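You operate a simulated robot arm through the tools that you are given. There is no shell and no other tool.

You are at the controls of a simulated two-armed robot. One attempt, no reset.

## Task
Finish the three strings on the string bench and check them.
Fine: push the loose white and teal fittings home; yellow fitting on the white one, orange on the red one; then press check: all lamps must be green.
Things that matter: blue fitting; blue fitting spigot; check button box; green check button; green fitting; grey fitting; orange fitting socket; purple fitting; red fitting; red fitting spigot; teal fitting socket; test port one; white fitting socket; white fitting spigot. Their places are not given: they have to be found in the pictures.

It is judged by the outcome, as a careful person would: the job done as asked, and still so three seconds after it is handed in. It fails if anything else is knocked over, pushed out of place, dropped, spilled or broken.

## Robot
Two 7-joint arms with fingered hands on one trunk that stands fixed in place. Base frame: the origin is at the foot of the trunk, x ahead of it, y to its left, z up; the work surface is at about z = 84. Lengths are in cm, angles in rad, forces in N, time in s.
The left shoulder is at [2.1, 20.8, 132.3], the right one opposite. Payload 5 kg a hand.
Tool frame (each hand has its own): the origin (TCP) lies between the finger pads and is the grasp point; the fingertips stand 4.8 cm ahead of it; z points along the fingers, y is the line along which they close. Largest opening 16 cm; the body of the gripper starts 5.6 cm behind the TCP. The gripper is a hand of 4 fingers: y runs from the thumb to the fingers, the wrist lies at [-2.6, -14.2, -25.2] in the tool frame.
Orientation is told as [roll, pitch, yaw] about the base's x, y, z axes, in that order, counted from this pose: with the fingers straight down and the wrist toward the robot, the tool's x, y and z point along [0, 1, 0], [1, 0, 0] and [0, 0, -1] of the base frame.

## Interface
- The arms move only by the tool nudge_tool. It takes "left_moves", "right_moves" or both (then of equal length, played together; a hand with none holds still); each is a list of rows, each an object (a shift or turn left out is 0) with "dp": the shift along the tool's x, y, z in mm, a list of three; "rot": the turn, a rotation vector about the tool's x, y, z in rad, a list of three. In form: [{"dp": [x, y, z], "rot": [wx, wy, wz]}, ...]. A call has 1 to 20 rows; each row shifts and turns the commanded pose from where the row before left it, along the tool's axes as they then stand. Rows are played at 5 a second. More than 5 cm and 0.15 rad between two rows, and nothing of the call is played. A pose out of reach is approached as far as the arm can. The call stops where the force on the tool passes 40 N (or 10 N more than at its start, if that is more) or the arm is blocked; 0.2 s more then pass. In this call time passes only in rows, and 0.2 s behind the last. It gives the time, the measured TCP pose, the force on the tool (base axes), the opening and the grip force at its end, in the units of the frame above (readings bear some noise), with the torque about the TCP (base axes, N m) and any sound that the robot's microphone picked up.
- Cameras (640 x 400 px; columns grow to the right, rows downward): "scene" is now at [9.16, 2.43, 150.32]; the picture's right is [0.30, -0.95, 0.00], its down [-0.61, -0.19, -0.77] and it looks along [0.73, 0.23, -0.64] (base axes); focal length 264 px, centre (320, 200). "left" rides on the left gripper at [-8.7, -13.3, -18.9] in its tool frame; the picture's right is [-0.83, -0.26, 0.49], its down [0.51, -0.71, 0.49] and it looks along [0.22, 0.66, 0.72] (tool axes); focal length 238 px, centre (320, 200). "right" rides on the right gripper at [8.7, -13.2, -18.9] in its tool frame; the picture's right is [-0.83, 0.26, -0.49], its down [-0.51, -0.71, 0.49] and it looks along [-0.22, 0.66, 0.72] (tool axes); focal length 238 px, centre (320, 200).
- get_image(camera): a new picture of that camera. It takes no simulated time.
- lift_body(by): slides the trunk up (or, below 0, down) by that many cm; the arms and the scene camera ride with it, the base frame stays. It gives what a move gives, with no picture.
- finger_targets(index, middle, ring, thumb_bend, thumb_turn, hand): sets how far each is bent, from 0 (flat) to 1 (curled in); at 0.3 the hand is open as for a grip, at 0.7 the pads meet at the TCP. One left out holds its place. A second passes; each finger stops where it meets its share of the squeeze, and holds until it gets a number again. It is the only way to open and close the hand. It gives what a move gives, with no picture; readings hold the bend of each and the force on the fingers (four entries, about 0 where the hand has none), thumb and palm. thumb_turn goes from beside the hand (0) to across from the fingers (1), as for a grip.
- pan_tilt(pan, tilt): turns the head with the scene camera to pan (to the left, within 1.501 rad either way) and tilt (down, from -0.506 to 1.204), counted from straight ahead of the robot. It gives what a move gives.
- measure_at(camera, pixels): for up to 12 pixels [column, row] of the newest picture of that camera ("zoom" is the newest enlarged one), the place [x, y, z] in the base frame of the surface seen there, good to about 0.3 cm. It takes no simulated time.
- zoom(camera, box): a new picture of the part [left, top, right, bottom] of that camera's present view, enlarged. It takes no simulated time.
- job_done(): hands the job in; it is judged then, once.

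Unless the task says otherwise, let go and move clear before handing in.

The tools are called after "Request:" as a command line: name --argument value ..., lists and objects as JSON in quotes. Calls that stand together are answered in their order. nudge_tool: Moves the arms, as the interface text tells. Its arguments: {"type":"object","properties":{"left_moves":{"type":"array"},"right_moves":{"type":"array"}},"required":[]} The other tools are called the same way: lift_body (by) slides the trunk up or down; finger_targets (index, middle, ring, thumb_bend, thumb_turn, hand) moves the fingers one by one; pan_tilt (pan, tilt) turns the head that bears the scene camera; get_image (camera) takes a picture; measure_at (camera, pixels) gives the place of the surface under pixels of a picture; zoom (camera, box) takes an enlarged picture of a part of a camera's view; job_done () hands the job in.

At the start:

```text
time_s: 0.0
left_tcp_pos: [66.73, 52.57, 128.45]
left_orientation: [0.0, 0.0, 0.0]
left_contact_force: [0.1, 0.2, 0.3]
left_torque: [-0.01, 0.01, -0.03]
left_finger_gap: 15.96
left_gripper_force: 0.1
left_shape: jaw
left_bend: [0.3, 0.3, 0.3, 0.3, 0.98]
left_finger forces: [0.1, 0.0, 0.0, 0.0, 0.0, 0.1]
right_tcp_pos: [61.65, -19.21, 122.55]
right_orientation: [0.0, 0.0, 0.001]
right_contact_force: [0.6, 0.7, -0.5]
right_torque: [-0.03, 0.0, 0.0]
right_finger_gap: 15.98
right_gripper_force: 0.1
right_shape: jaw
right_bend: [0.3, 0.3, 0.3, 0.3, 0.98]
right_finger forces: [0.0, 0.1, 0.0, 0.1, 0.1, 0.0]
trunk travel left (down, up): [-32.5, 36.5]
head pan, tilt: [0.307, 0.698]
```

scene: 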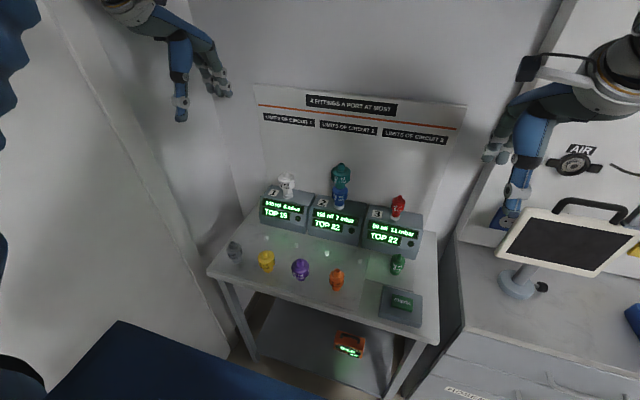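
right: 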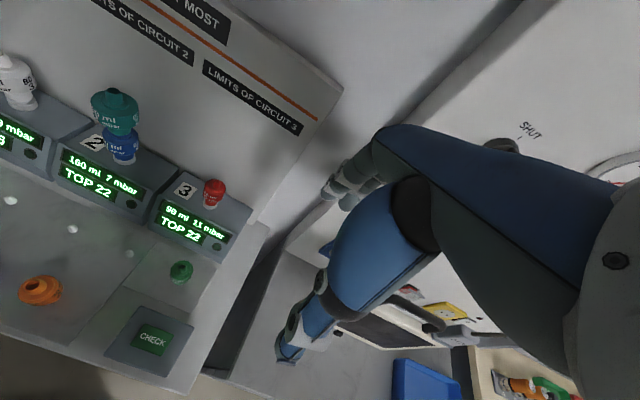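
left: 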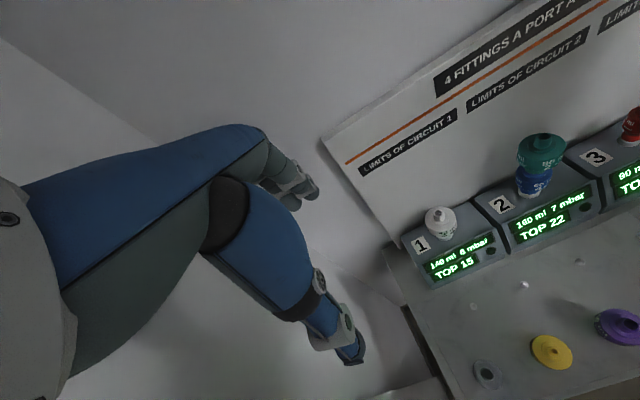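

The scene shows a bench with three test ports (white, teal on blue, red) and loose fittings in front (grey, yellow, purple, orange, green), plus a check button box. I'll zoom in to see details before moving.

Request:
zoom --camera "scene" --box '[240, 140, 440, 265]'

Request:
zoom --camera "scene" --box '[200, 220, 440, 370]'

Request:
zoom --camera "scene" --box '[240, 70, 480, 220]'

```text
3.20 times, centred on (340, 202) of scene
```

zoom: 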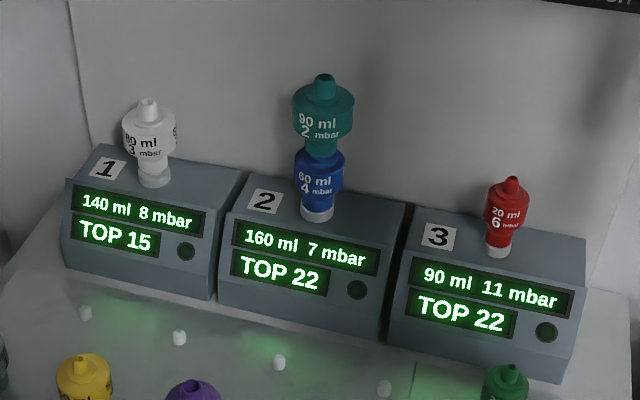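

```text
2.67 times, centred on (320, 295) of scene
```

zoom: 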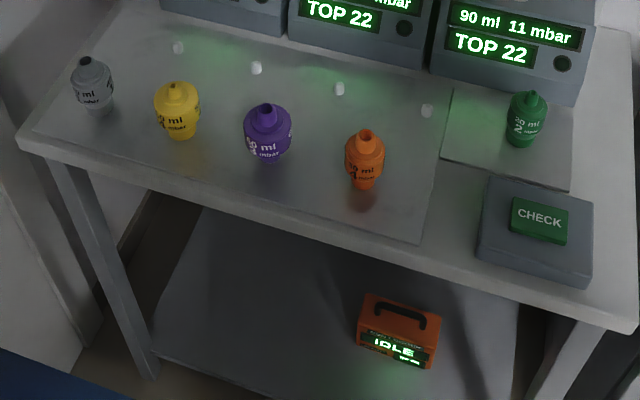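

```text
2.67 times, centred on (360, 145) of scene
```

zoom: 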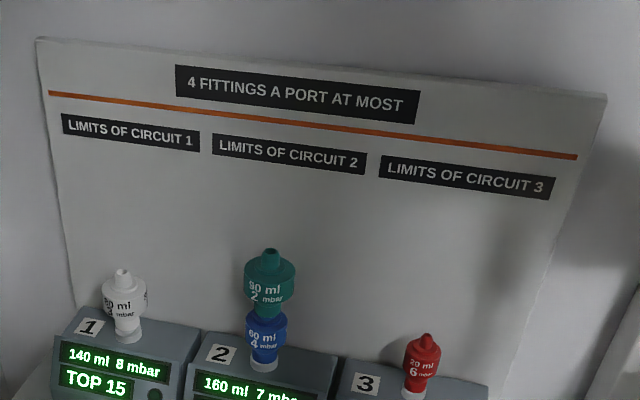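

The zooms show string labels and the fittings on the bench. I need finer views of each loose fitting to see which way up they stand.

Request:
zoom --camera "scene" --box '[220, 235, 300, 285]'

Request:
zoom --camera "scene" --box '[285, 245, 365, 295]'

Request:
zoom --camera "scene" --box '[360, 190, 440, 240]'

Request:
zoom --camera "scene" --box '[255, 160, 383, 240]'

Request:
zoom --camera "scene" --box '[370, 245, 450, 325]'

Request:
zoom --camera "right" --box '[0, 240, 240, 390]'

Request:
zoom --camera "left" --box '[400, 250, 640, 400]'

```text
8.00 times, centred on (260, 260) of scene
```

zoom: 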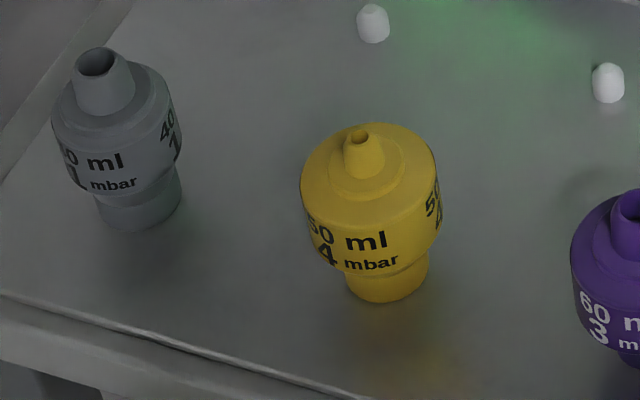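

```text
8.00 times, centred on (325, 270) of scene
```

zoom: 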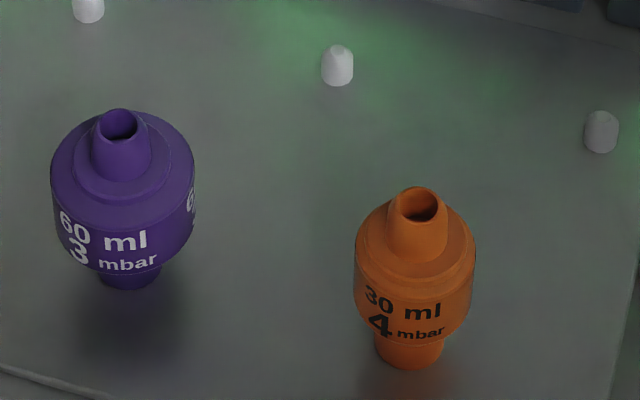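

```text
8.00 times, centred on (400, 215) of scene
```

zoom: 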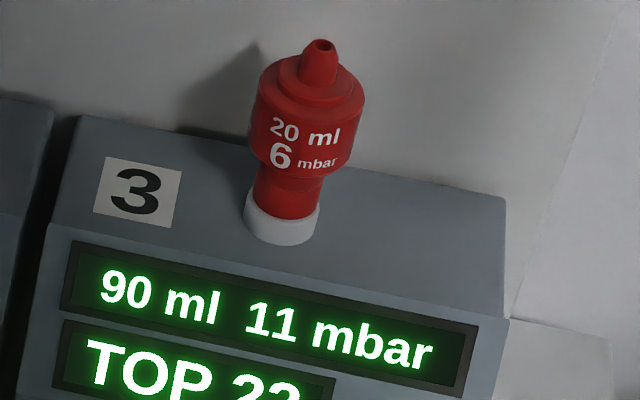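

```text
5.00 times, centred on (319, 200) of scene
```

zoom: 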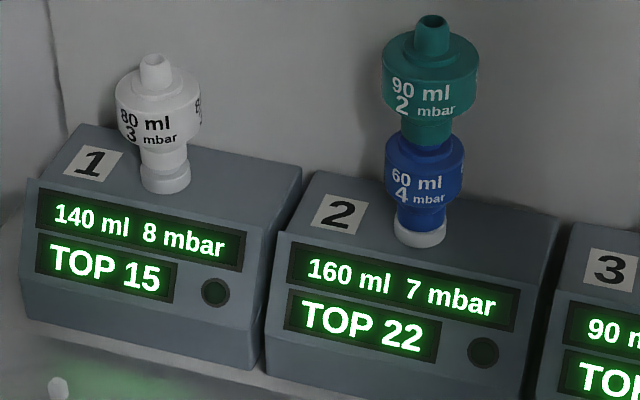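

```text
5.00 times, centred on (410, 285) of scene
```

zoom: 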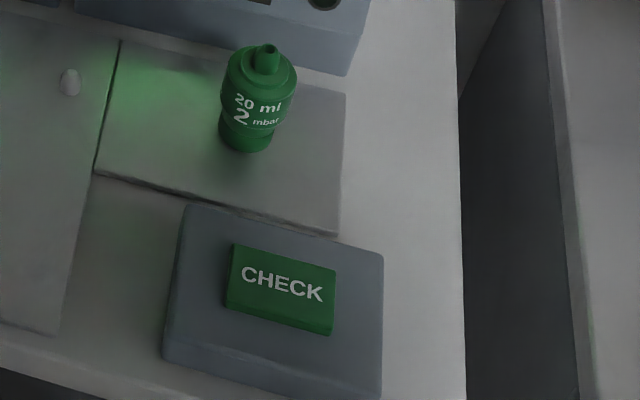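

```text
2.67 times, centred on (120, 315) of right
```

zoom: 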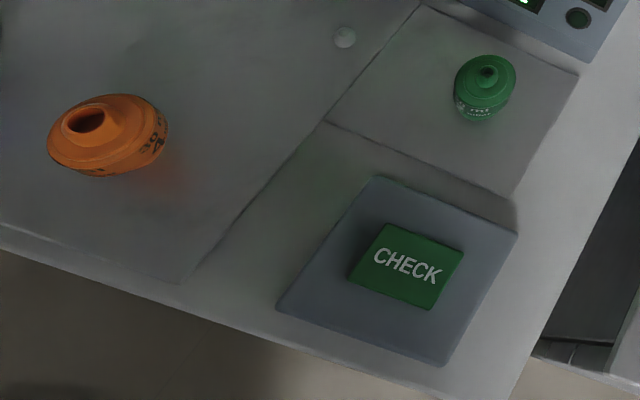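

```text
2.67 times, centred on (520, 325) of left
```

zoom: 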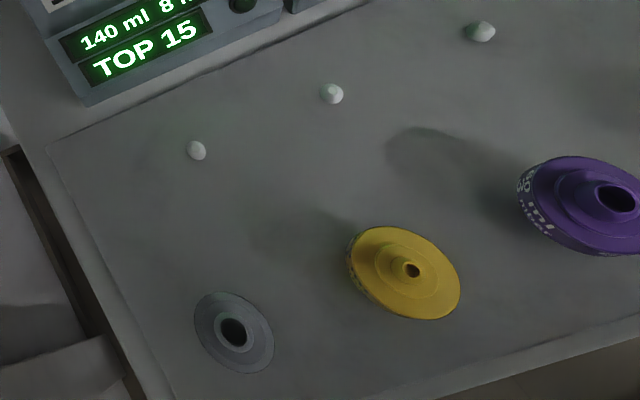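

All fittings stand upright, sockets down and spigots up; white (zoomed at 155,170) and teal (430,130) show small gaps. Now I measure key places from the scene picture and zooms.

Request:
measure_at --camera "scene" --pixels '[[286, 176], [287, 184], [287, 195], [341, 166], [340, 176], [340, 195], [340, 205], [400, 199], [398, 205], [397, 217], [267, 254], [267, 262]]'

Request:
measure_at --camera "scene" --pixels '[[336, 271], [336, 280], [336, 289], [267, 271], [300, 262], [300, 271], [234, 246], [234, 255], [397, 258], [397, 265], [402, 302], [390, 315]]'

Request:
zoom --camera "scene" --box '[262, 165, 310, 205]'

Request:
zoom --camera "scene" --box '[316, 158, 364, 218]'

```text
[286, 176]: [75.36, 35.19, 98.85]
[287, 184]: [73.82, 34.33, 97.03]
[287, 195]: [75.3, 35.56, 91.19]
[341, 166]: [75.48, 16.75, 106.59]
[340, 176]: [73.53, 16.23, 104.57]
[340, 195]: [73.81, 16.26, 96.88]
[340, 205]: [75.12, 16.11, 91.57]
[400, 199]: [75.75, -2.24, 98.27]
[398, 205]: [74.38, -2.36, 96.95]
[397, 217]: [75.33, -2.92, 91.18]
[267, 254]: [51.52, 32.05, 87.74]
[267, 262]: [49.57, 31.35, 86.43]
```

```text
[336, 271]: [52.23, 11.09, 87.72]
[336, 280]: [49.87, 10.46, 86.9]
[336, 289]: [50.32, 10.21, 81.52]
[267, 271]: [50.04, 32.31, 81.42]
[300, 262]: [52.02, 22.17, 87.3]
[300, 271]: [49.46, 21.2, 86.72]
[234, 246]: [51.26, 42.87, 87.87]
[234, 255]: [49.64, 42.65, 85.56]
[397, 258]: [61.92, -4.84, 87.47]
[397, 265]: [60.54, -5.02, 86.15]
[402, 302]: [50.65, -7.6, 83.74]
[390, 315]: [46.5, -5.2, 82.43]
```

```text
10.00 times, centred on (286, 185) of scene
```

zoom: 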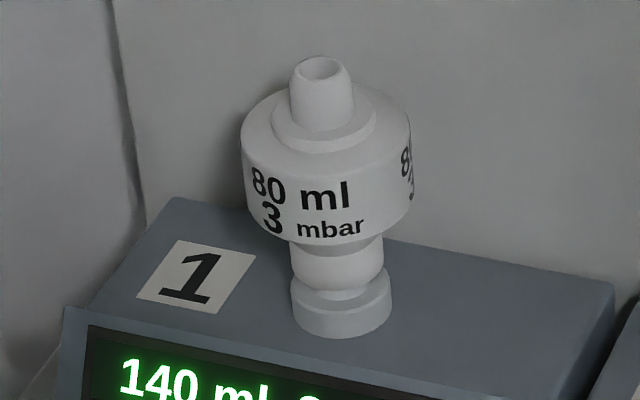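

```text
6.67 times, centred on (340, 188) of scene
```

zoom: 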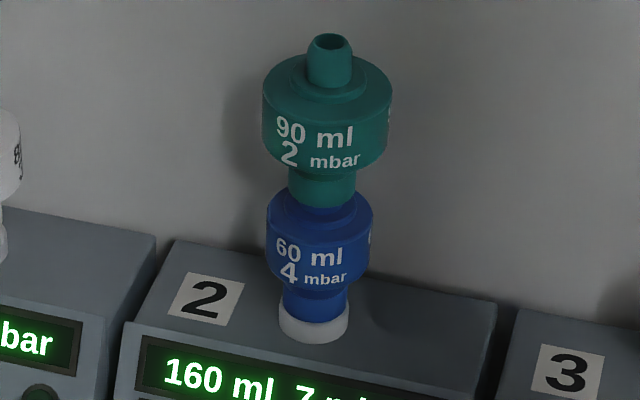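

The fittings stand about 7 cm tall on a bench near z≈81. I'll measure the bench, backboard and box tops, and fitting details, from zooms.

Request:
measure_at --camera "scene" --pixels '[[300, 300], [300, 240], [250, 280], [370, 300], [360, 150], [280, 150], [430, 180], [272, 194], [315, 203], [383, 217], [420, 225], [430, 240]]'

Request:
zoom --camera "scene" --box '[245, 240, 293, 280]'

```text
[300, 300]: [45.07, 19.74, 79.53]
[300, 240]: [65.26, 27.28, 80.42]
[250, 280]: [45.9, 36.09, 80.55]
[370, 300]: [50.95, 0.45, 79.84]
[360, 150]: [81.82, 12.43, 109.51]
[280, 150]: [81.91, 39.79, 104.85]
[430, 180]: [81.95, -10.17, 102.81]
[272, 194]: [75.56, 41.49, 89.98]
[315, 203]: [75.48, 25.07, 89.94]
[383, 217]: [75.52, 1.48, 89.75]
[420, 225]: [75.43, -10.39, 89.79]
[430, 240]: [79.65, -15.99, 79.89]
```

```text
10.00 times, centred on (269, 260) of scene
```

zoom: 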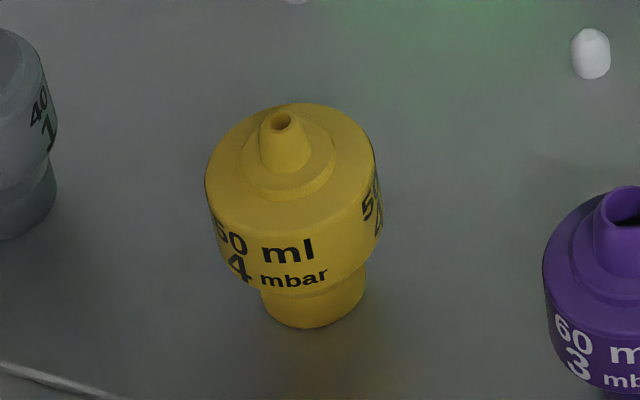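

Bench z≈80, box tops z≈90, backboard x≈82. Now measuring yellow in the zoom.

Request:
measure_at --camera "zoom" --pixels '[[284, 115], [285, 140], [285, 160], [285, 190], [230, 160], [350, 160], [290, 230], [295, 280], [300, 300], [310, 322], [295, 340], [215, 200]]'

Request:
zoom --camera "scene" --box '[312, 260, 360, 300]'

```text
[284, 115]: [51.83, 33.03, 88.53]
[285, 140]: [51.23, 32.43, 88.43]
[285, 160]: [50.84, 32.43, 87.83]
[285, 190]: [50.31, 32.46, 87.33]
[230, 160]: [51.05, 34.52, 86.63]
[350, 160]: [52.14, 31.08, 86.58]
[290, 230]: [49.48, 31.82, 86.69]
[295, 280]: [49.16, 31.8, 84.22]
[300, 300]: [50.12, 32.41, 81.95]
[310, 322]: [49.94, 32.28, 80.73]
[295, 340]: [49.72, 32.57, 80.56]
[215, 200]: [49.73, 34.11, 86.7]
```

```text
10.00 times, centred on (336, 280) of scene
```

zoom: 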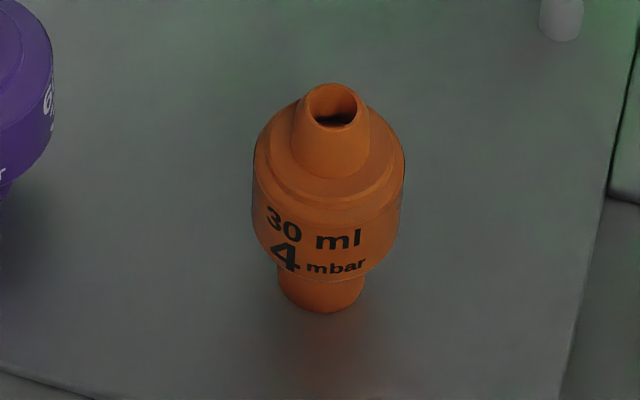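

Yellow: axis about (51, 32.4), base z≈80.4, body z≈83.5–86.7, tip 88.5, diameter ≈5 cm. Now orange.

Request:
measure_at --camera "zoom" --pixels '[[330, 88], [330, 124], [330, 150], [330, 178], [330, 200], [275, 180], [395, 180], [320, 230], [320, 270], [320, 285], [320, 308], [320, 325]]'

Request:
zoom --camera "scene" --box '[376, 187, 424, 227]'

```text
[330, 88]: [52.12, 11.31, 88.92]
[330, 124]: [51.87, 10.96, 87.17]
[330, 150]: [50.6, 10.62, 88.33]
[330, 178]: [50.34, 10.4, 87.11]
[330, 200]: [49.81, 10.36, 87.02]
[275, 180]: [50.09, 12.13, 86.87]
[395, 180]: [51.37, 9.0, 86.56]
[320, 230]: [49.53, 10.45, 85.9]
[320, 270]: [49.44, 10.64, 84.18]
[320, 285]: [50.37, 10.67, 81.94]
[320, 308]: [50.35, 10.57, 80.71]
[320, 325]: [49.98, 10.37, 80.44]
```

```text
10.00 times, centred on (400, 207) of scene
```

zoom: 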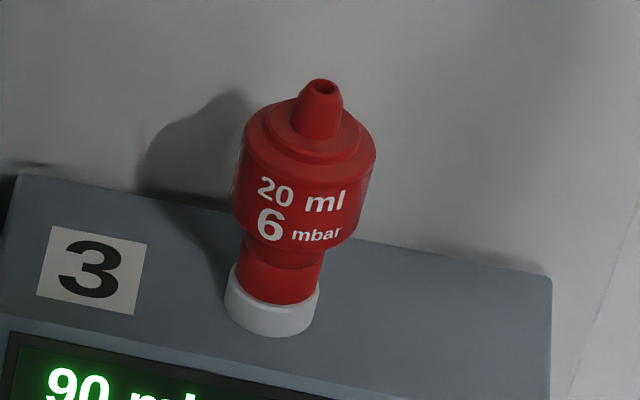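

Orange: axis ≈(51.2, 10.7), base ≈80.3, tip ≈88.8. Now the red one.

Request:
measure_at --camera "zoom" --pixels '[[320, 82], [317, 105], [315, 130], [312, 150], [260, 140], [365, 150], [303, 190], [295, 235], [280, 270], [275, 296], [270, 318], [275, 310]]'

Request:
zoom --camera "scene" --box '[262, 165, 310, 205]'

```text
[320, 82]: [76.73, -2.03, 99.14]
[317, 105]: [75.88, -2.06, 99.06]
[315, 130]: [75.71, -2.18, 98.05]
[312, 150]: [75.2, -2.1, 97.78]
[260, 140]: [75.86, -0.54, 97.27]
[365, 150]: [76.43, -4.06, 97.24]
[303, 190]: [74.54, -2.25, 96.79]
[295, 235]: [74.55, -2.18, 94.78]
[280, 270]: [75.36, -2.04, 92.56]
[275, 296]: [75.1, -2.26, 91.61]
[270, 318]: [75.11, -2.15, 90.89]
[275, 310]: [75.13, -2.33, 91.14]
```

```text
10.00 times, centred on (286, 185) of scene
```

zoom: 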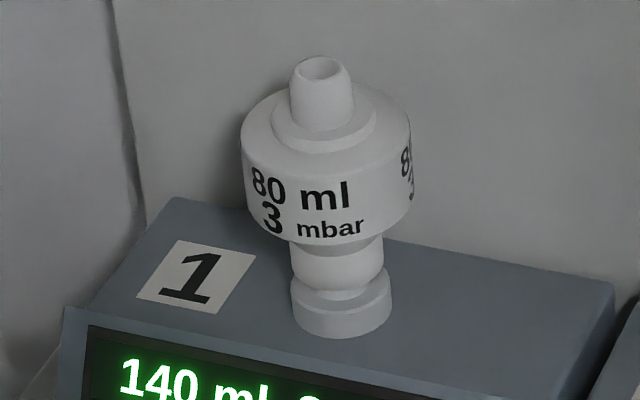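

Red axis ≈(76.1,-2.2), tip z≈99.1, seated at ≈91. Measuring white now.

Request:
measure_at --camera "zoom" --pixels '[[322, 60], [320, 85], [320, 120], [320, 140], [260, 130], [395, 130], [325, 175], [325, 220], [335, 265], [335, 285], [340, 315], [340, 300]]'

Request:
zoom --camera "scene" --box '[316, 158, 364, 218]'

```text
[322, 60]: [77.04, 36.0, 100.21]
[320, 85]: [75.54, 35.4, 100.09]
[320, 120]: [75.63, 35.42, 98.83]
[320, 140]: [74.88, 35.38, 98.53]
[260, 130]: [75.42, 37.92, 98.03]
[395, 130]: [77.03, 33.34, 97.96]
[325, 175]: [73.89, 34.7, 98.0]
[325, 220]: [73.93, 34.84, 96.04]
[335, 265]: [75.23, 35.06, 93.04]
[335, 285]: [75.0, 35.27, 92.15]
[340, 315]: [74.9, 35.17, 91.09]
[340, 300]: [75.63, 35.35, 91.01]
```

```text
6.67 times, centred on (340, 188) of scene
```

zoom: 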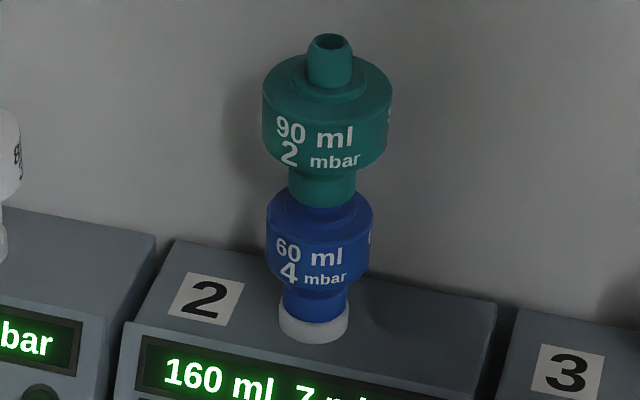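

White axis ≈(76.1,35.2), tip z≈100.2. Measuring teal/blue.

Request:
measure_at --camera "zoom" --pixels '[[332, 38], [330, 60], [330, 85], [325, 105], [280, 90], [380, 90], [322, 140], [320, 165], [322, 190], [320, 215], [320, 265], [315, 310]]'

Request:
get_image --camera "left"

```text
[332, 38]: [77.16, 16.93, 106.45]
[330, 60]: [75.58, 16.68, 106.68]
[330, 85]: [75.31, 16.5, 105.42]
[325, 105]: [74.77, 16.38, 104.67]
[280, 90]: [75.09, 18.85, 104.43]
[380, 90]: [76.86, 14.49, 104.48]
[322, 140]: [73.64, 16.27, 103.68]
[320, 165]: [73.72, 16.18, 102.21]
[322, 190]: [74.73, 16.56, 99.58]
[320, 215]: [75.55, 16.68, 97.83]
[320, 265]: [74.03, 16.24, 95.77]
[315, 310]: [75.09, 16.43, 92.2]
```

```text
taken
```

left: 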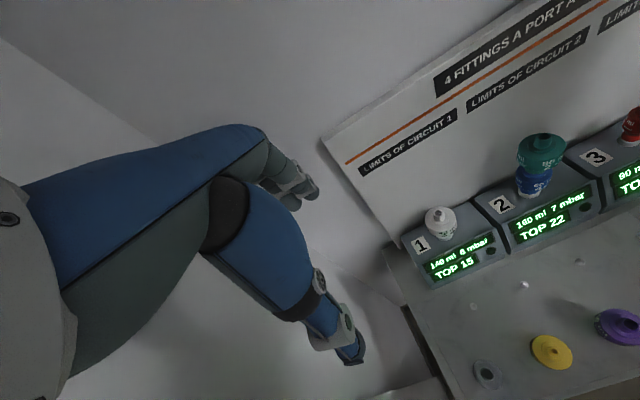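

White and teal axes both at x≈76, with the backboard at x≈82, so finger clearance behind the fittings matters. I'll look at the hand shapes with the scene camera.

Request:
zoom --camera "scene" --box '[100, 0, 260, 130]'

Request:
zoom --camera "scene" --box '[460, 20, 640, 240]'

Request:
measure_at --camera "scene" --pixels '[[258, 88], [360, 92], [460, 108], [225, 92], [181, 115]]'

```text
3.08 times, centred on (180, 65) of scene
```

zoom: 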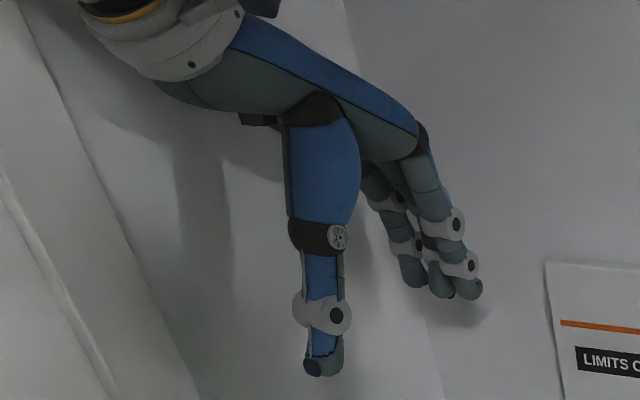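

```text
1.82 times, centred on (550, 130) of scene
```

zoom: 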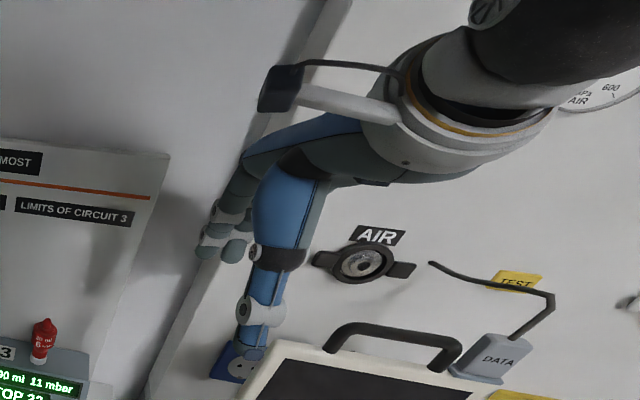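

```text
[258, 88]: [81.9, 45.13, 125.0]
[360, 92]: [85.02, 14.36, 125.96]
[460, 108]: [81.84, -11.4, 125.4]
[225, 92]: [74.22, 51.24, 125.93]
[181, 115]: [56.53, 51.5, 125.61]
```

The board spans z up to 125 at x≈82, so near the ports I'd turn the hand 90° (wrist to the side) to keep knuckles clear. First check the left wall clearance.

Request:
measure_at --camera "scene" --pixels '[[100, 150], [180, 180], [60, 100], [150, 200], [220, 150], [200, 40], [30, 40], [60, 300], [10, 100], [230, 330]]'

Request:
measure_at --camera "left" --pixels '[[440, 212], [440, 235], [540, 140], [540, 155], [533, 185], [552, 350], [485, 372], [310, 190], [350, 355], [550, 340]]'

```text
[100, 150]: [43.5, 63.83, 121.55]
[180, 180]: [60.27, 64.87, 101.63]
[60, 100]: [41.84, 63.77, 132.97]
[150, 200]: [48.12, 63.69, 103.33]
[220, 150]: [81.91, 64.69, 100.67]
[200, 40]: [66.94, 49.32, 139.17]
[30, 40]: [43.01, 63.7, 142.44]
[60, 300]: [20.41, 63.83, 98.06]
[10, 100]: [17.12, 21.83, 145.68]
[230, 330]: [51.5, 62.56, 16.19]
```

```text
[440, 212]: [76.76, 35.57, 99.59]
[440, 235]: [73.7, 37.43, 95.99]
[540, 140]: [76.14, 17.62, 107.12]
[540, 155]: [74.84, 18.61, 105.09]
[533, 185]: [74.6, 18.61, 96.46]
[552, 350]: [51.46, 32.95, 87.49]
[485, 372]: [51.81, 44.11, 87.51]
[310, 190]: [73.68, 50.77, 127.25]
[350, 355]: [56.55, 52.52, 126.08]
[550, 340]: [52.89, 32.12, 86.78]
```

The left wall is at y≈63.8, so I move the left hand inward to y≈34 before turning it. I'll shift and make a first small turn to confirm the sign.

Request:
nudge_tool --left_moves '[{"dp": [-38, -10, 0]}, {"dp": [-38, -10, 0]}, {"dp": [-38, -10, 0]}, {"dp": [-38, -10, 0]}, {"dp": [-34, -7, 0]}, {"rot": [0, 0, 0.15]}]'

Request:
finger_targets --hand "left" --index 0.45 --middle 0.45 --ring 0.45 --thumb_bend 0.45 --thumb_turn 1.0

```text
time_s: 1.4
left_tcp_pos: [62.0, 33.95, 128.29]
left_orientation: [-0.002, 0.001, -0.151]
left_contact_force: [0.1, 1.7, -1.2]
left_torque: [-0.13, 0.05, -0.07]
left_finger_gap: 15.96
left_gripper_force: 0.0
left_shape: jaw
left_bend: [0.3, 0.3, 0.3, 0.3, 0.97]
left_finger forces: [0.0, 0.0, 0.0, 0.0, 0.1, 0.1]
right_tcp_pos: [61.62, -18.98, 122.48]
right_orientation: [-0.004, 0.001, -0.002]
right_contact_force: [0.4, 1.2, 0.1]
right_torque: [-0.11, 0.05, -0.04]
right_finger_gap: 15.96
right_gripper_force: 0.2
right_shape: jaw
right_bend: [0.3, 0.3, 0.3, 0.3, 0.98]
right_finger forces: [0.1, 0.1, 0.0, 0.0, 0.0, 0.0]
trunk travel left (down, up): [-32.5, 36.5]
head pan, tilt: [0.307, 0.698]
```

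```text
time_s: 2.4
left_tcp_pos: [61.91, 34.08, 128.48]
left_orientation: [-0.001, 0.001, -0.15]
left_contact_force: [0.1, 0.9, 0.8]
left_torque: [-0.06, 0.01, 0.04]
left_finger_gap: 11.14
left_gripper_force: 0.1
left_shape: fingers
left_bend: [0.45, 0.45, 0.45, 0.45, 0.99]
left_finger forces: [0.0, 0.0, 0.0, 0.1, 0.1, 0.0]
right_tcp_pos: [61.56, -19.12, 122.44]
right_orientation: [0.0, 0.001, 0.0]
right_contact_force: [0.3, 0.6, -0.8]
right_torque: [0.0, 0.03, 0.0]
right_finger_gap: 15.96
right_gripper_force: 0.0
right_shape: jaw
right_bend: [0.3, 0.3, 0.3, 0.3, 0.98]
right_finger forces: [0.0, 0.0, 0.0, 0.0, 0.0, 0.1]
trunk travel left (down, up): [-32.5, 36.5]
head pan, tilt: [0.307, 0.698]
```

The sign is right (yaw −0.15) and gap 11.1 at bend 0.45. Continue the turn to −π/2 in free air.

Request:
nudge_tool --left_moves '[{"rot": [0, 0, 0.142]}, {"rot": [0, 0, 0.142]}, {"rot": [0, 0, 0.142]}, {"rot": [0, 0, 0.142]}, {"rot": [0, 0, 0.142]}, {"rot": [0, 0, 0.142]}, {"rot": [0, 0, 0.142]}, {"rot": [0, 0, 0.142]}, {"rot": [0, 0, 0.142]}, {"rot": [0, 0, 0.142]}]'

Request:
finger_targets --hand "left" --index 0.5 --middle 0.5 --ring 0.5 --thumb_bend 0.5 --thumb_turn 1.0

Request:
get_image --camera "scene"

Request:
get_image --camera "left"

```text
time_s: 4.6
left_tcp_pos: [62.01, 33.91, 128.42]
left_orientation: [0.0, 0.0, -1.575]
left_contact_force: [-0.9, 0.1, -0.2]
left_torque: [-0.01, 0.05, 0.0]
left_finger_gap: 11.17
left_gripper_force: 0.0
left_shape: fingers
left_bend: [0.45, 0.45, 0.45, 0.45, 0.99]
left_finger forces: [0.0, 0.0, 0.0, 0.0, 0.0, 0.0]
right_tcp_pos: [61.58, -19.21, 122.46]
right_orientation: [0.0, 0.002, 0.001]
right_contact_force: [0.1, 0.2, -0.6]
right_torque: [-0.01, 0.05, -0.01]
right_finger_gap: 15.99
right_gripper_force: 0.1
right_shape: jaw
right_bend: [0.3, 0.3, 0.3, 0.3, 0.98]
right_finger forces: [0.1, 0.0, 0.0, 0.0, 0.0, 0.0]
trunk travel left (down, up): [-32.5, 36.5]
head pan, tilt: [0.307, 0.698]
```

```text
time_s: 5.6
left_tcp_pos: [61.96, 33.87, 128.46]
left_orientation: [0.002, 0.0, -1.571]
left_contact_force: [0.4, 0.2, -0.1]
left_torque: [-0.01, 0.06, 0.02]
left_finger_gap: 9.16
left_gripper_force: 0.2
left_shape: fingers
left_bend: [0.5, 0.5, 0.5, 0.5, 1.0]
left_finger forces: [0.0, 0.0, 0.1, 0.0, 0.1, 0.0]
right_tcp_pos: [61.53, -19.3, 122.47]
right_orientation: [0.0, -0.001, 0.0]
right_contact_force: [0.7, -0.7, 0.0]
right_torque: [0.02, 0.02, -0.01]
right_finger_gap: 15.94
right_gripper_force: 0.0
right_shape: jaw
right_bend: [0.3, 0.3, 0.3, 0.3, 0.98]
right_finger forces: [0.0, 0.0, 0.0, 0.1, 0.1, 0.0]
trunk travel left (down, up): [-32.5, 36.5]
head pan, tilt: [0.307, 0.698]
```

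```text
taken
```

scene: 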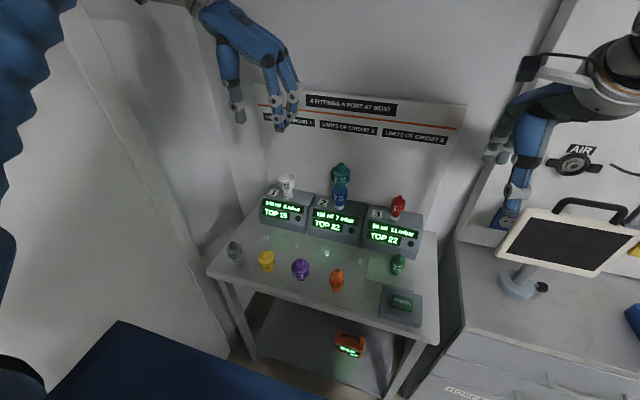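

```text
taken
```

left: 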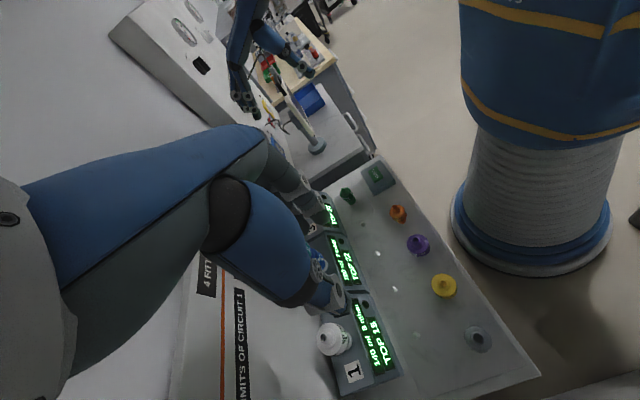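

The turn worked (yaw −1.57), gap 9.2 at bend 0.5. I zoom on the hand to judge how far it would stick out toward the backboard.

Request:
zoom --camera "scene" --box '[190, 0, 330, 140]'

Request:
measure_at --camera "zoom" --pixels '[[215, 510], [430, 560], [350, 290], [470, 350], [300, 150], [150, 250], [400, 250], [480, 430]]'

```text
2.86 times, centred on (260, 70) of scene
```

zoom: 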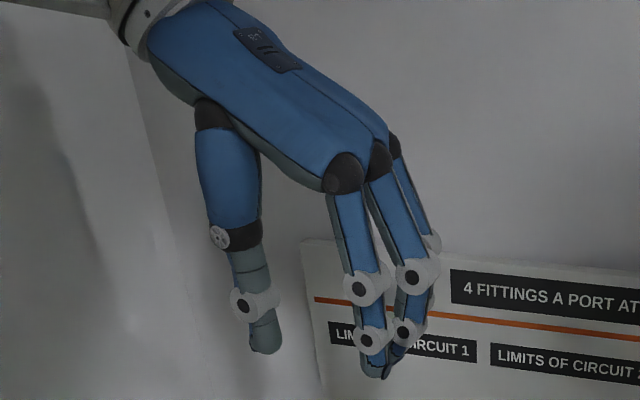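

```text
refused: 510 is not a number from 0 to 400
```

Request:
measure_at --camera "zoom" --pixels '[[265, 340], [370, 360], [368, 325], [360, 280], [345, 175], [405, 330], [420, 275], [380, 155], [395, 145], [432, 242], [245, 180], [390, 370]]'

```text
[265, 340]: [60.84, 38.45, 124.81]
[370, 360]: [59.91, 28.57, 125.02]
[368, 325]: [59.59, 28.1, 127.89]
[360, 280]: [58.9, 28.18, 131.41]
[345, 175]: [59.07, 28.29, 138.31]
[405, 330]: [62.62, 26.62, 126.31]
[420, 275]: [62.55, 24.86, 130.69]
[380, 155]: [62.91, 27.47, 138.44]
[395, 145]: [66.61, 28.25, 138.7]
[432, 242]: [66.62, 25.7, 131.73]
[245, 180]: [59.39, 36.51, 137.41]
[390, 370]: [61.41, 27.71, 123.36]
```

The three knuckles are about 3.8 cm apart, with the ring finger ~5.5 cm to the board side of the TCP, so it would hit the board. I'll curl the ring finger away and lean the hand ~20° back toward the robot, then look again.

Request:
nudge_tool --left_moves '[{"rot": [0, 0.12, 0]}, {"rot": [0, 0.12, 0]}, {"rot": [0, 0.12, 0]}]'

Request:
finger_targets --hand "left" --ring 1.0

Request:
zoom --camera "scene" --box '[190, 0, 330, 140]'

Request:
get_image --camera "left"

Request:
get_image --camera "right"

```text
time_s: 6.4
left_tcp_pos: [61.84, 34.0, 128.49]
left_orientation: [0.361, -0.001, -1.571]
left_contact_force: [-1.0, -0.3, -0.2]
left_torque: [0.0, -0.07, 0.03]
left_finger_gap: 9.15
left_gripper_force: 0.1
left_shape: fingers
left_bend: [0.5, 0.5, 0.5, 0.5, 1.0]
left_finger forces: [0.0, 0.1, 0.0, 0.0, 0.0, 0.0]
right_tcp_pos: [61.55, -19.04, 122.46]
right_orientation: [0.001, 0.0, 0.0]
right_contact_force: [-1.1, 0.0, 0.6]
right_torque: [-0.02, -0.05, 0.01]
right_finger_gap: 15.95
right_gripper_force: 0.2
right_shape: jaw
right_bend: [0.3, 0.3, 0.3, 0.3, 0.98]
right_finger forces: [0.0, 0.0, 0.0, 0.1, 0.0, 0.0]
trunk travel left (down, up): [-32.5, 36.5]
head pan, tilt: [0.307, 0.698]
```

```text
time_s: 7.4
left_tcp_pos: [61.92, 33.99, 128.44]
left_orientation: [0.36, -0.001, -1.571]
left_contact_force: [-0.5, -0.7, 0.4]
left_torque: [-0.04, -0.02, 0.0]
left_finger_gap: 9.16
left_gripper_force: 0.0
left_shape: fingers
left_bend: [0.5, 0.5, 1.0, 0.5, 1.0]
left_finger forces: [0.0, 0.0, 0.0, 0.0, 0.0, 0.1]
right_tcp_pos: [61.6, -19.24, 122.41]
right_orientation: [0.002, 0.0, -0.001]
right_contact_force: [-0.1, 0.0, 0.7]
right_torque: [0.0, 0.01, -0.01]
right_finger_gap: 15.98
right_gripper_force: 0.1
right_shape: jaw
right_bend: [0.3, 0.3, 0.3, 0.3, 0.98]
right_finger forces: [0.0, 0.0, 0.0, 0.0, 0.1, 0.0]
trunk travel left (down, up): [-32.5, 36.5]
head pan, tilt: [0.307, 0.698]
```

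```text
2.86 times, centred on (260, 70) of scene
```

zoom: 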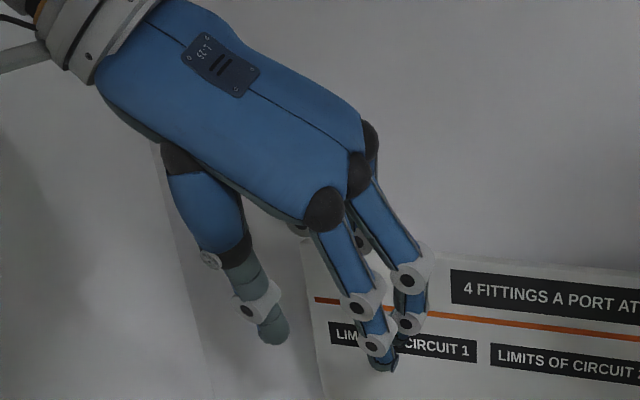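

```text
taken
```

left: 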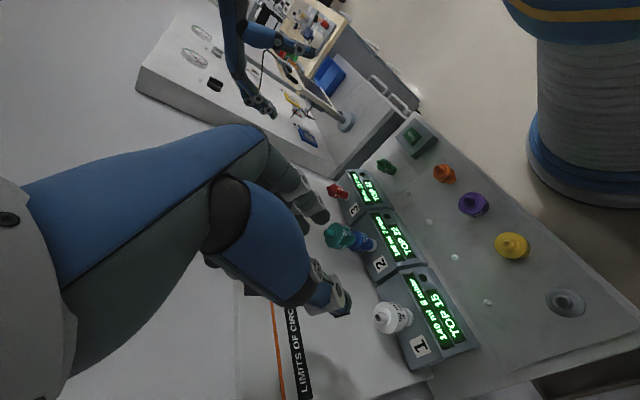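

```text
taken
```

right: 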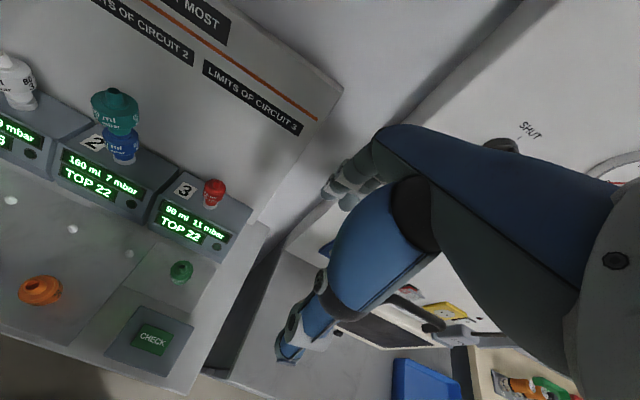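

The ring finger is curled out of the way. I measure where the knuckles and fingertips are now relative to the TCP.

Request:
measure_at --camera "zoom" --pixels '[[372, 135], [358, 175], [325, 205], [410, 278], [405, 320], [362, 308], [374, 345], [385, 365], [270, 335], [258, 310], [335, 110], [355, 240]]'

```text
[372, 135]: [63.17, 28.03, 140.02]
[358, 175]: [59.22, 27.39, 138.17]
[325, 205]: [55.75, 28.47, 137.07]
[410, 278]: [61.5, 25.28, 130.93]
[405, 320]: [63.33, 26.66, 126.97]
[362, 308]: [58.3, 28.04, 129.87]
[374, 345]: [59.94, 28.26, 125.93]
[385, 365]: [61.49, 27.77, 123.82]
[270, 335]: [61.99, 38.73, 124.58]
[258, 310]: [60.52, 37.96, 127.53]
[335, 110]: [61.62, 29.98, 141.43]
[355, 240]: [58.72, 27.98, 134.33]
```

All hand parts now stay within about +3.3 cm of the TCP toward the board (5.4 cm available). I move the left hand to above the white fitting at about (76.5, 35.9, 112).

Request:
nudge_tool --left_moves '[{"dp": [9.8, -2.4, 25.7]}, {"dp": [9.8, -2.4, 25.7]}, {"dp": [9.8, -2.4, 25.7]}, {"dp": [9.8, -2.4, 25.7]}, {"dp": [9.8, -2.4, 25.7]}, {"dp": [9.8, -2.4, 25.7]}, {"dp": [9.8, -2.4, 25.7]}, {"dp": [9.8, -2.4, 25.7]}]'

Request:
get_image --camera "scene"

Request:
get_image --camera "left"

```text
time_s: 9.2
left_tcp_pos: [76.7, 35.92, 111.83]
left_orientation: [0.359, 0.002, -1.57]
left_contact_force: [1.0, 0.8, 0.7]
left_torque: [-0.06, 0.05, -0.04]
left_finger_gap: 9.15
left_gripper_force: 0.1
left_shape: fingers
left_bend: [0.5, 0.5, 1.0, 0.5, 1.0]
left_finger forces: [0.1, 0.0, 0.1, 0.0, 0.0, 0.0]
right_tcp_pos: [61.67, -19.03, 122.41]
right_orientation: [0.001, 0.002, -0.002]
right_contact_force: [0.2, 1.1, -0.6]
right_torque: [0.0, 0.07, 0.03]
right_finger_gap: 15.97
right_gripper_force: 0.0
right_shape: jaw
right_bend: [0.3, 0.3, 0.3, 0.3, 0.98]
right_finger forces: [0.1, 0.1, 0.0, 0.0, 0.1, 0.0]
trunk travel left (down, up): [-32.5, 36.5]
head pan, tilt: [0.307, 0.698]
```

```text
taken
```

scene: 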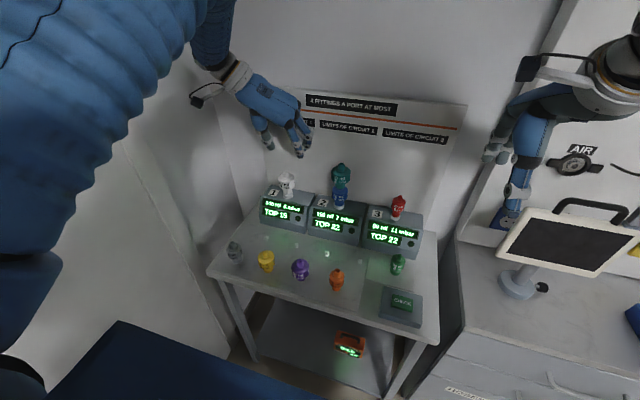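

```text
taken
```

left: 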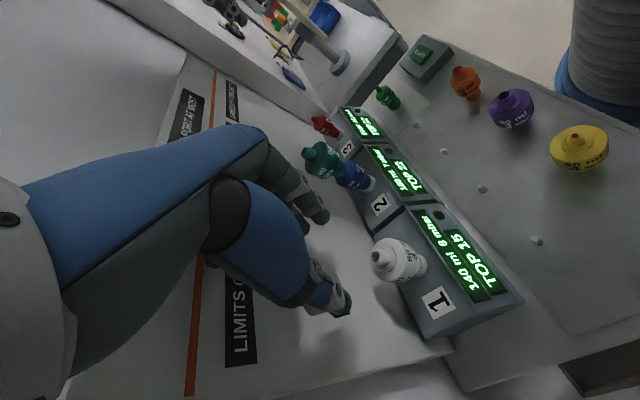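

The hand is above white; the left view shows white at (395,262) with index at (315,215) and thumb at (335,305). I measure white from this second viewpoint to refine its axis.

Request:
zoom --camera "left" --box '[350, 220, 446, 280]'

Request:
zoom --camera "scene" --box '[230, 70, 330, 210]'

```text
6.67 times, centred on (398, 250) of left
```

zoom: 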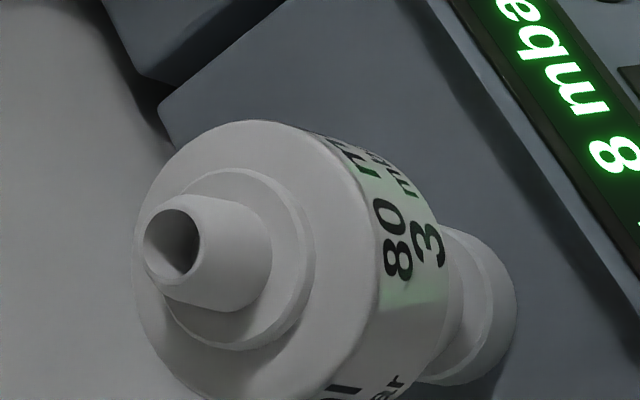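

```text
2.86 times, centred on (280, 140) of scene
```

zoom: 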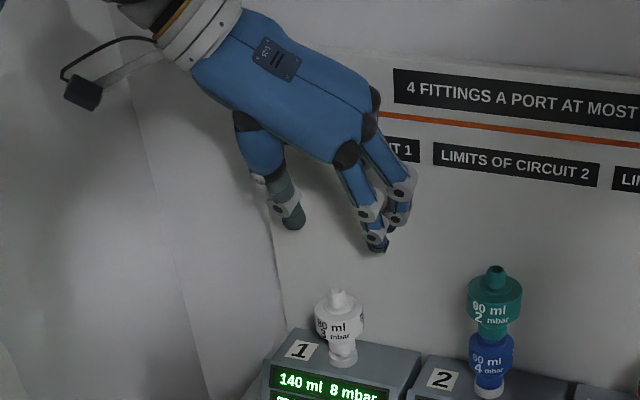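

Request:
zoom --camera "left" --box '[350, 220, 446, 280]'

Request:
measure_at --camera "zoom" --pixels '[[147, 250], [196, 235], [175, 206], [180, 284], [225, 230], [230, 270], [190, 180], [295, 230], [250, 140], [330, 180], [390, 320], [465, 300]]'

```text
6.67 times, centred on (398, 250) of left
```

zoom: 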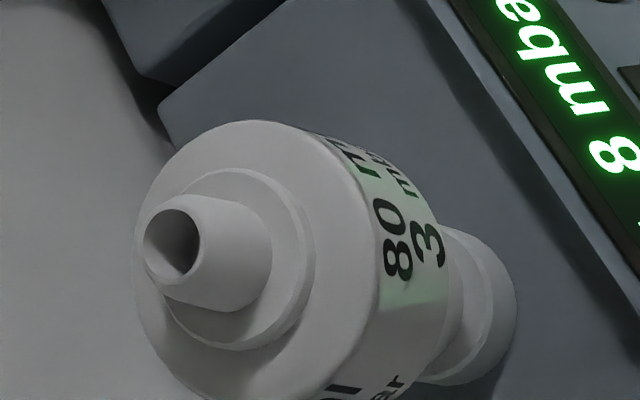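

```text
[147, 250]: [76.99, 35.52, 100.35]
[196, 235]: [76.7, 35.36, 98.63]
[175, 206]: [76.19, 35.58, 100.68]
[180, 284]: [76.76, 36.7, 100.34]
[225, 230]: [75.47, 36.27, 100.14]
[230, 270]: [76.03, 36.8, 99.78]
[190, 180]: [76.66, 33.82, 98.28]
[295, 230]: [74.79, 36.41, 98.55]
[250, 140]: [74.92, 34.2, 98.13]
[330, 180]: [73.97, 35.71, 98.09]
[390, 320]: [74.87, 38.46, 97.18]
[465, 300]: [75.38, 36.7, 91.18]
```

White axis refined to ≈(76.45, 35.9). Descend to z≈101 first, checking clearance either side of the body.

Request:
nudge_tool --left_moves '[{"dp": [-8, 0, 20]}, {"dp": [-8, 0, 20]}, {"dp": [-8, 0, 20]}, {"dp": [-8, 0, 20]}, {"dp": [-8, 0, 20]}]'

Request:
get_image --camera "left"

Request:
zoom --camera "scene" --box '[240, 100, 340, 210]'

```text
time_s: 10.4
left_tcp_pos: [76.38, 35.96, 101.09]
left_orientation: [0.359, 0.001, -1.572]
left_contact_force: [0.1, 0.3, 0.9]
left_torque: [0.0, 0.01, -0.01]
left_finger_gap: 9.15
left_gripper_force: 0.1
left_shape: fingers
left_bend: [0.5, 0.5, 1.0, 0.5, 1.0]
left_finger forces: [0.1, 0.0, 0.0, 0.0, 0.0, 0.1]
right_tcp_pos: [61.59, -19.17, 122.49]
right_orientation: [0.0, -0.001, -0.001]
right_contact_force: [0.1, -0.7, 0.0]
right_torque: [-0.01, 0.03, -0.01]
right_finger_gap: 15.95
right_gripper_force: 0.1
right_shape: jaw
right_bend: [0.3, 0.3, 0.3, 0.3, 0.98]
right_finger forces: [0.1, 0.0, 0.0, 0.0, 0.1, 0.0]
trunk travel left (down, up): [-32.5, 36.5]
head pan, tilt: [0.307, 0.698]
```

```text
taken
```

left: 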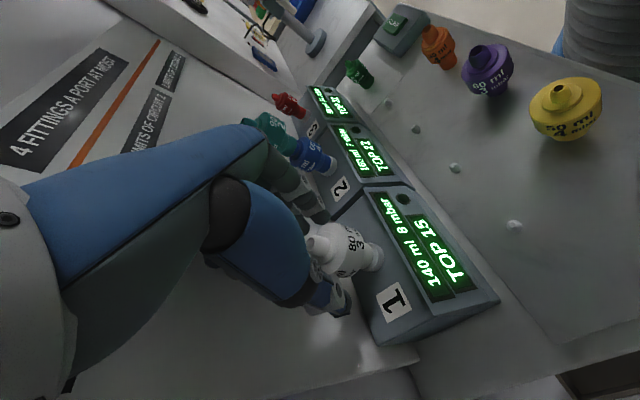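

```text
3.64 times, centred on (290, 155) of scene
```

zoom: 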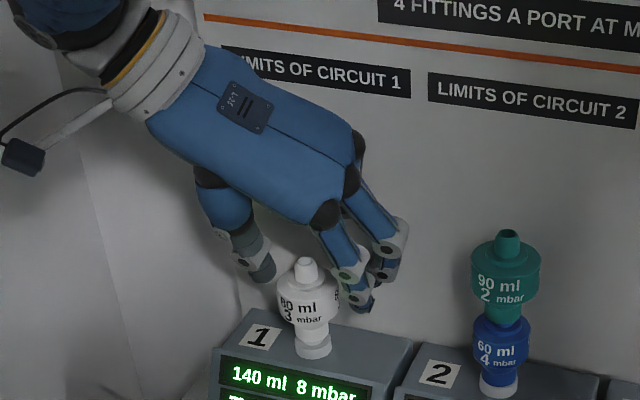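

Fingers straddle the white body cleanly with no contact. Descend to z≈96.9 to set the pads on the body.

Request:
nudge_tool --left_moves '[{"dp": [-4.7, 0, 13.1]}, {"dp": [-4.7, 0, 13.1]}, {"dp": [-4.7, 0, 13.1]}]'

Request:
get_image --camera "left"

Request:
zoom --camera "scene" --box '[250, 130, 320, 210]'

```text
time_s: 11.2
left_tcp_pos: [76.34, 35.97, 96.99]
left_orientation: [0.359, 0.001, -1.57]
left_contact_force: [0.5, 0.8, -0.4]
left_torque: [-0.06, 0.06, -0.02]
left_finger_gap: 9.12
left_gripper_force: 0.0
left_shape: fingers
left_bend: [0.5, 0.5, 1.0, 0.5, 1.0]
left_finger forces: [0.0, 0.0, 0.0, 0.0, 0.0, 0.0]
right_tcp_pos: [61.56, -19.22, 122.48]
right_orientation: [-0.002, 0.002, 0.001]
right_contact_force: [-0.1, 0.2, 0.5]
right_torque: [-0.05, 0.06, 0.02]
right_finger_gap: 15.97
right_gripper_force: 0.0
right_shape: jaw
right_bend: [0.3, 0.3, 0.3, 0.3, 0.98]
right_finger forces: [0.1, 0.1, 0.1, 0.1, 0.0, 0.0]
trunk travel left (down, up): [-32.5, 36.5]
head pan, tilt: [0.307, 0.698]
```

```text
taken
```

left: 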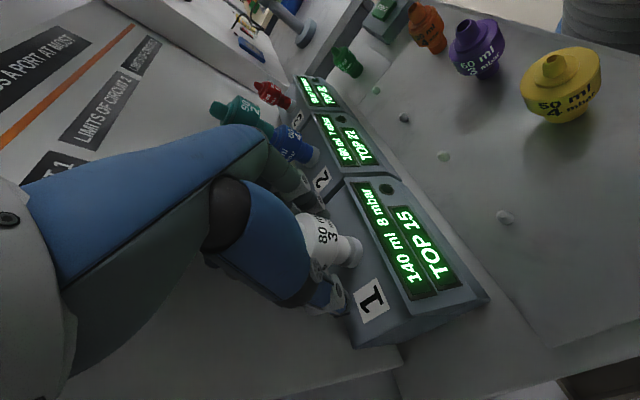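

```text
5.00 times, centred on (285, 170) of scene
```

zoom: 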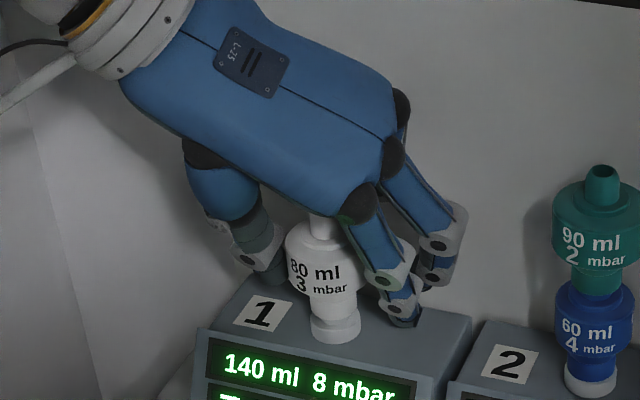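

The hand straddles white at the right height. Close gently to bend 0.56 first, then check forces.

Request:
finger_targets --hand "left" --index 0.56 --middle 0.56 --thumb_bend 0.56

Request:
zoom --camera "scene" --box '[250, 130, 320, 210]'

Request:
zoom --camera "left" --box '[240, 160, 400, 340]'

```text
time_s: 12.2
left_tcp_pos: [76.39, 36.01, 97.03]
left_orientation: [0.36, 0.001, -1.571]
left_contact_force: [0.2, -0.4, 0.8]
left_torque: [-0.01, -0.01, 0.0]
left_finger_gap: 6.77
left_gripper_force: 0.0
left_shape: fingers
left_bend: [0.56, 0.56, 1.0, 0.56, 1.0]
left_finger forces: [0.0, 0.1, 0.0, 0.0, 0.1, 0.2]
right_tcp_pos: [61.6, -19.23, 122.46]
right_orientation: [0.0, 0.001, 0.001]
right_contact_force: [0.8, -0.2, 0.4]
right_torque: [0.03, -0.02, 0.0]
right_finger_gap: 15.95
right_gripper_force: 0.2
right_shape: jaw
right_bend: [0.3, 0.3, 0.3, 0.3, 0.98]
right_finger forces: [0.1, 0.0, 0.0, 0.1, 0.0, 0.1]
trunk travel left (down, up): [-32.5, 36.5]
head pan, tilt: [0.307, 0.698]
```

```text
5.00 times, centred on (285, 170) of scene
```

zoom: 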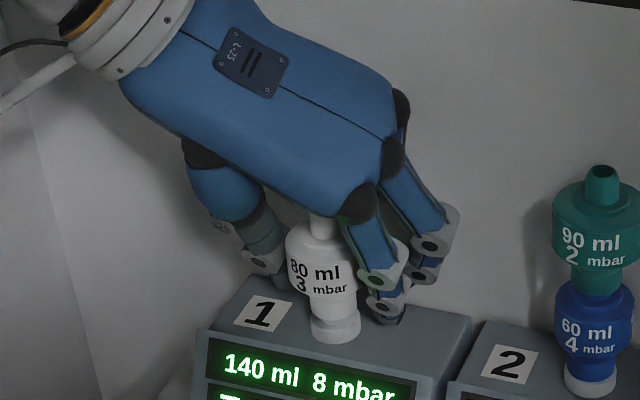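

```text
2.22 times, centred on (320, 250) of left
```

zoom: 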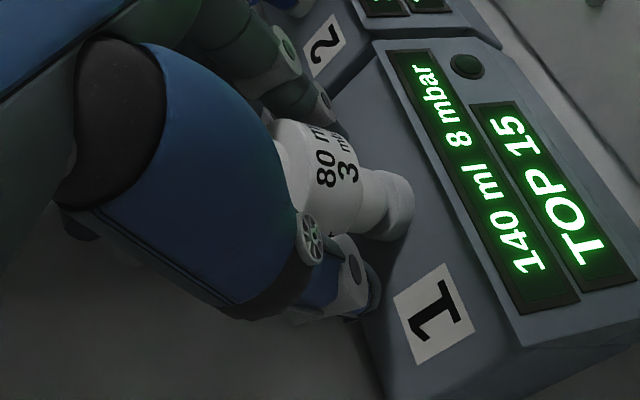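

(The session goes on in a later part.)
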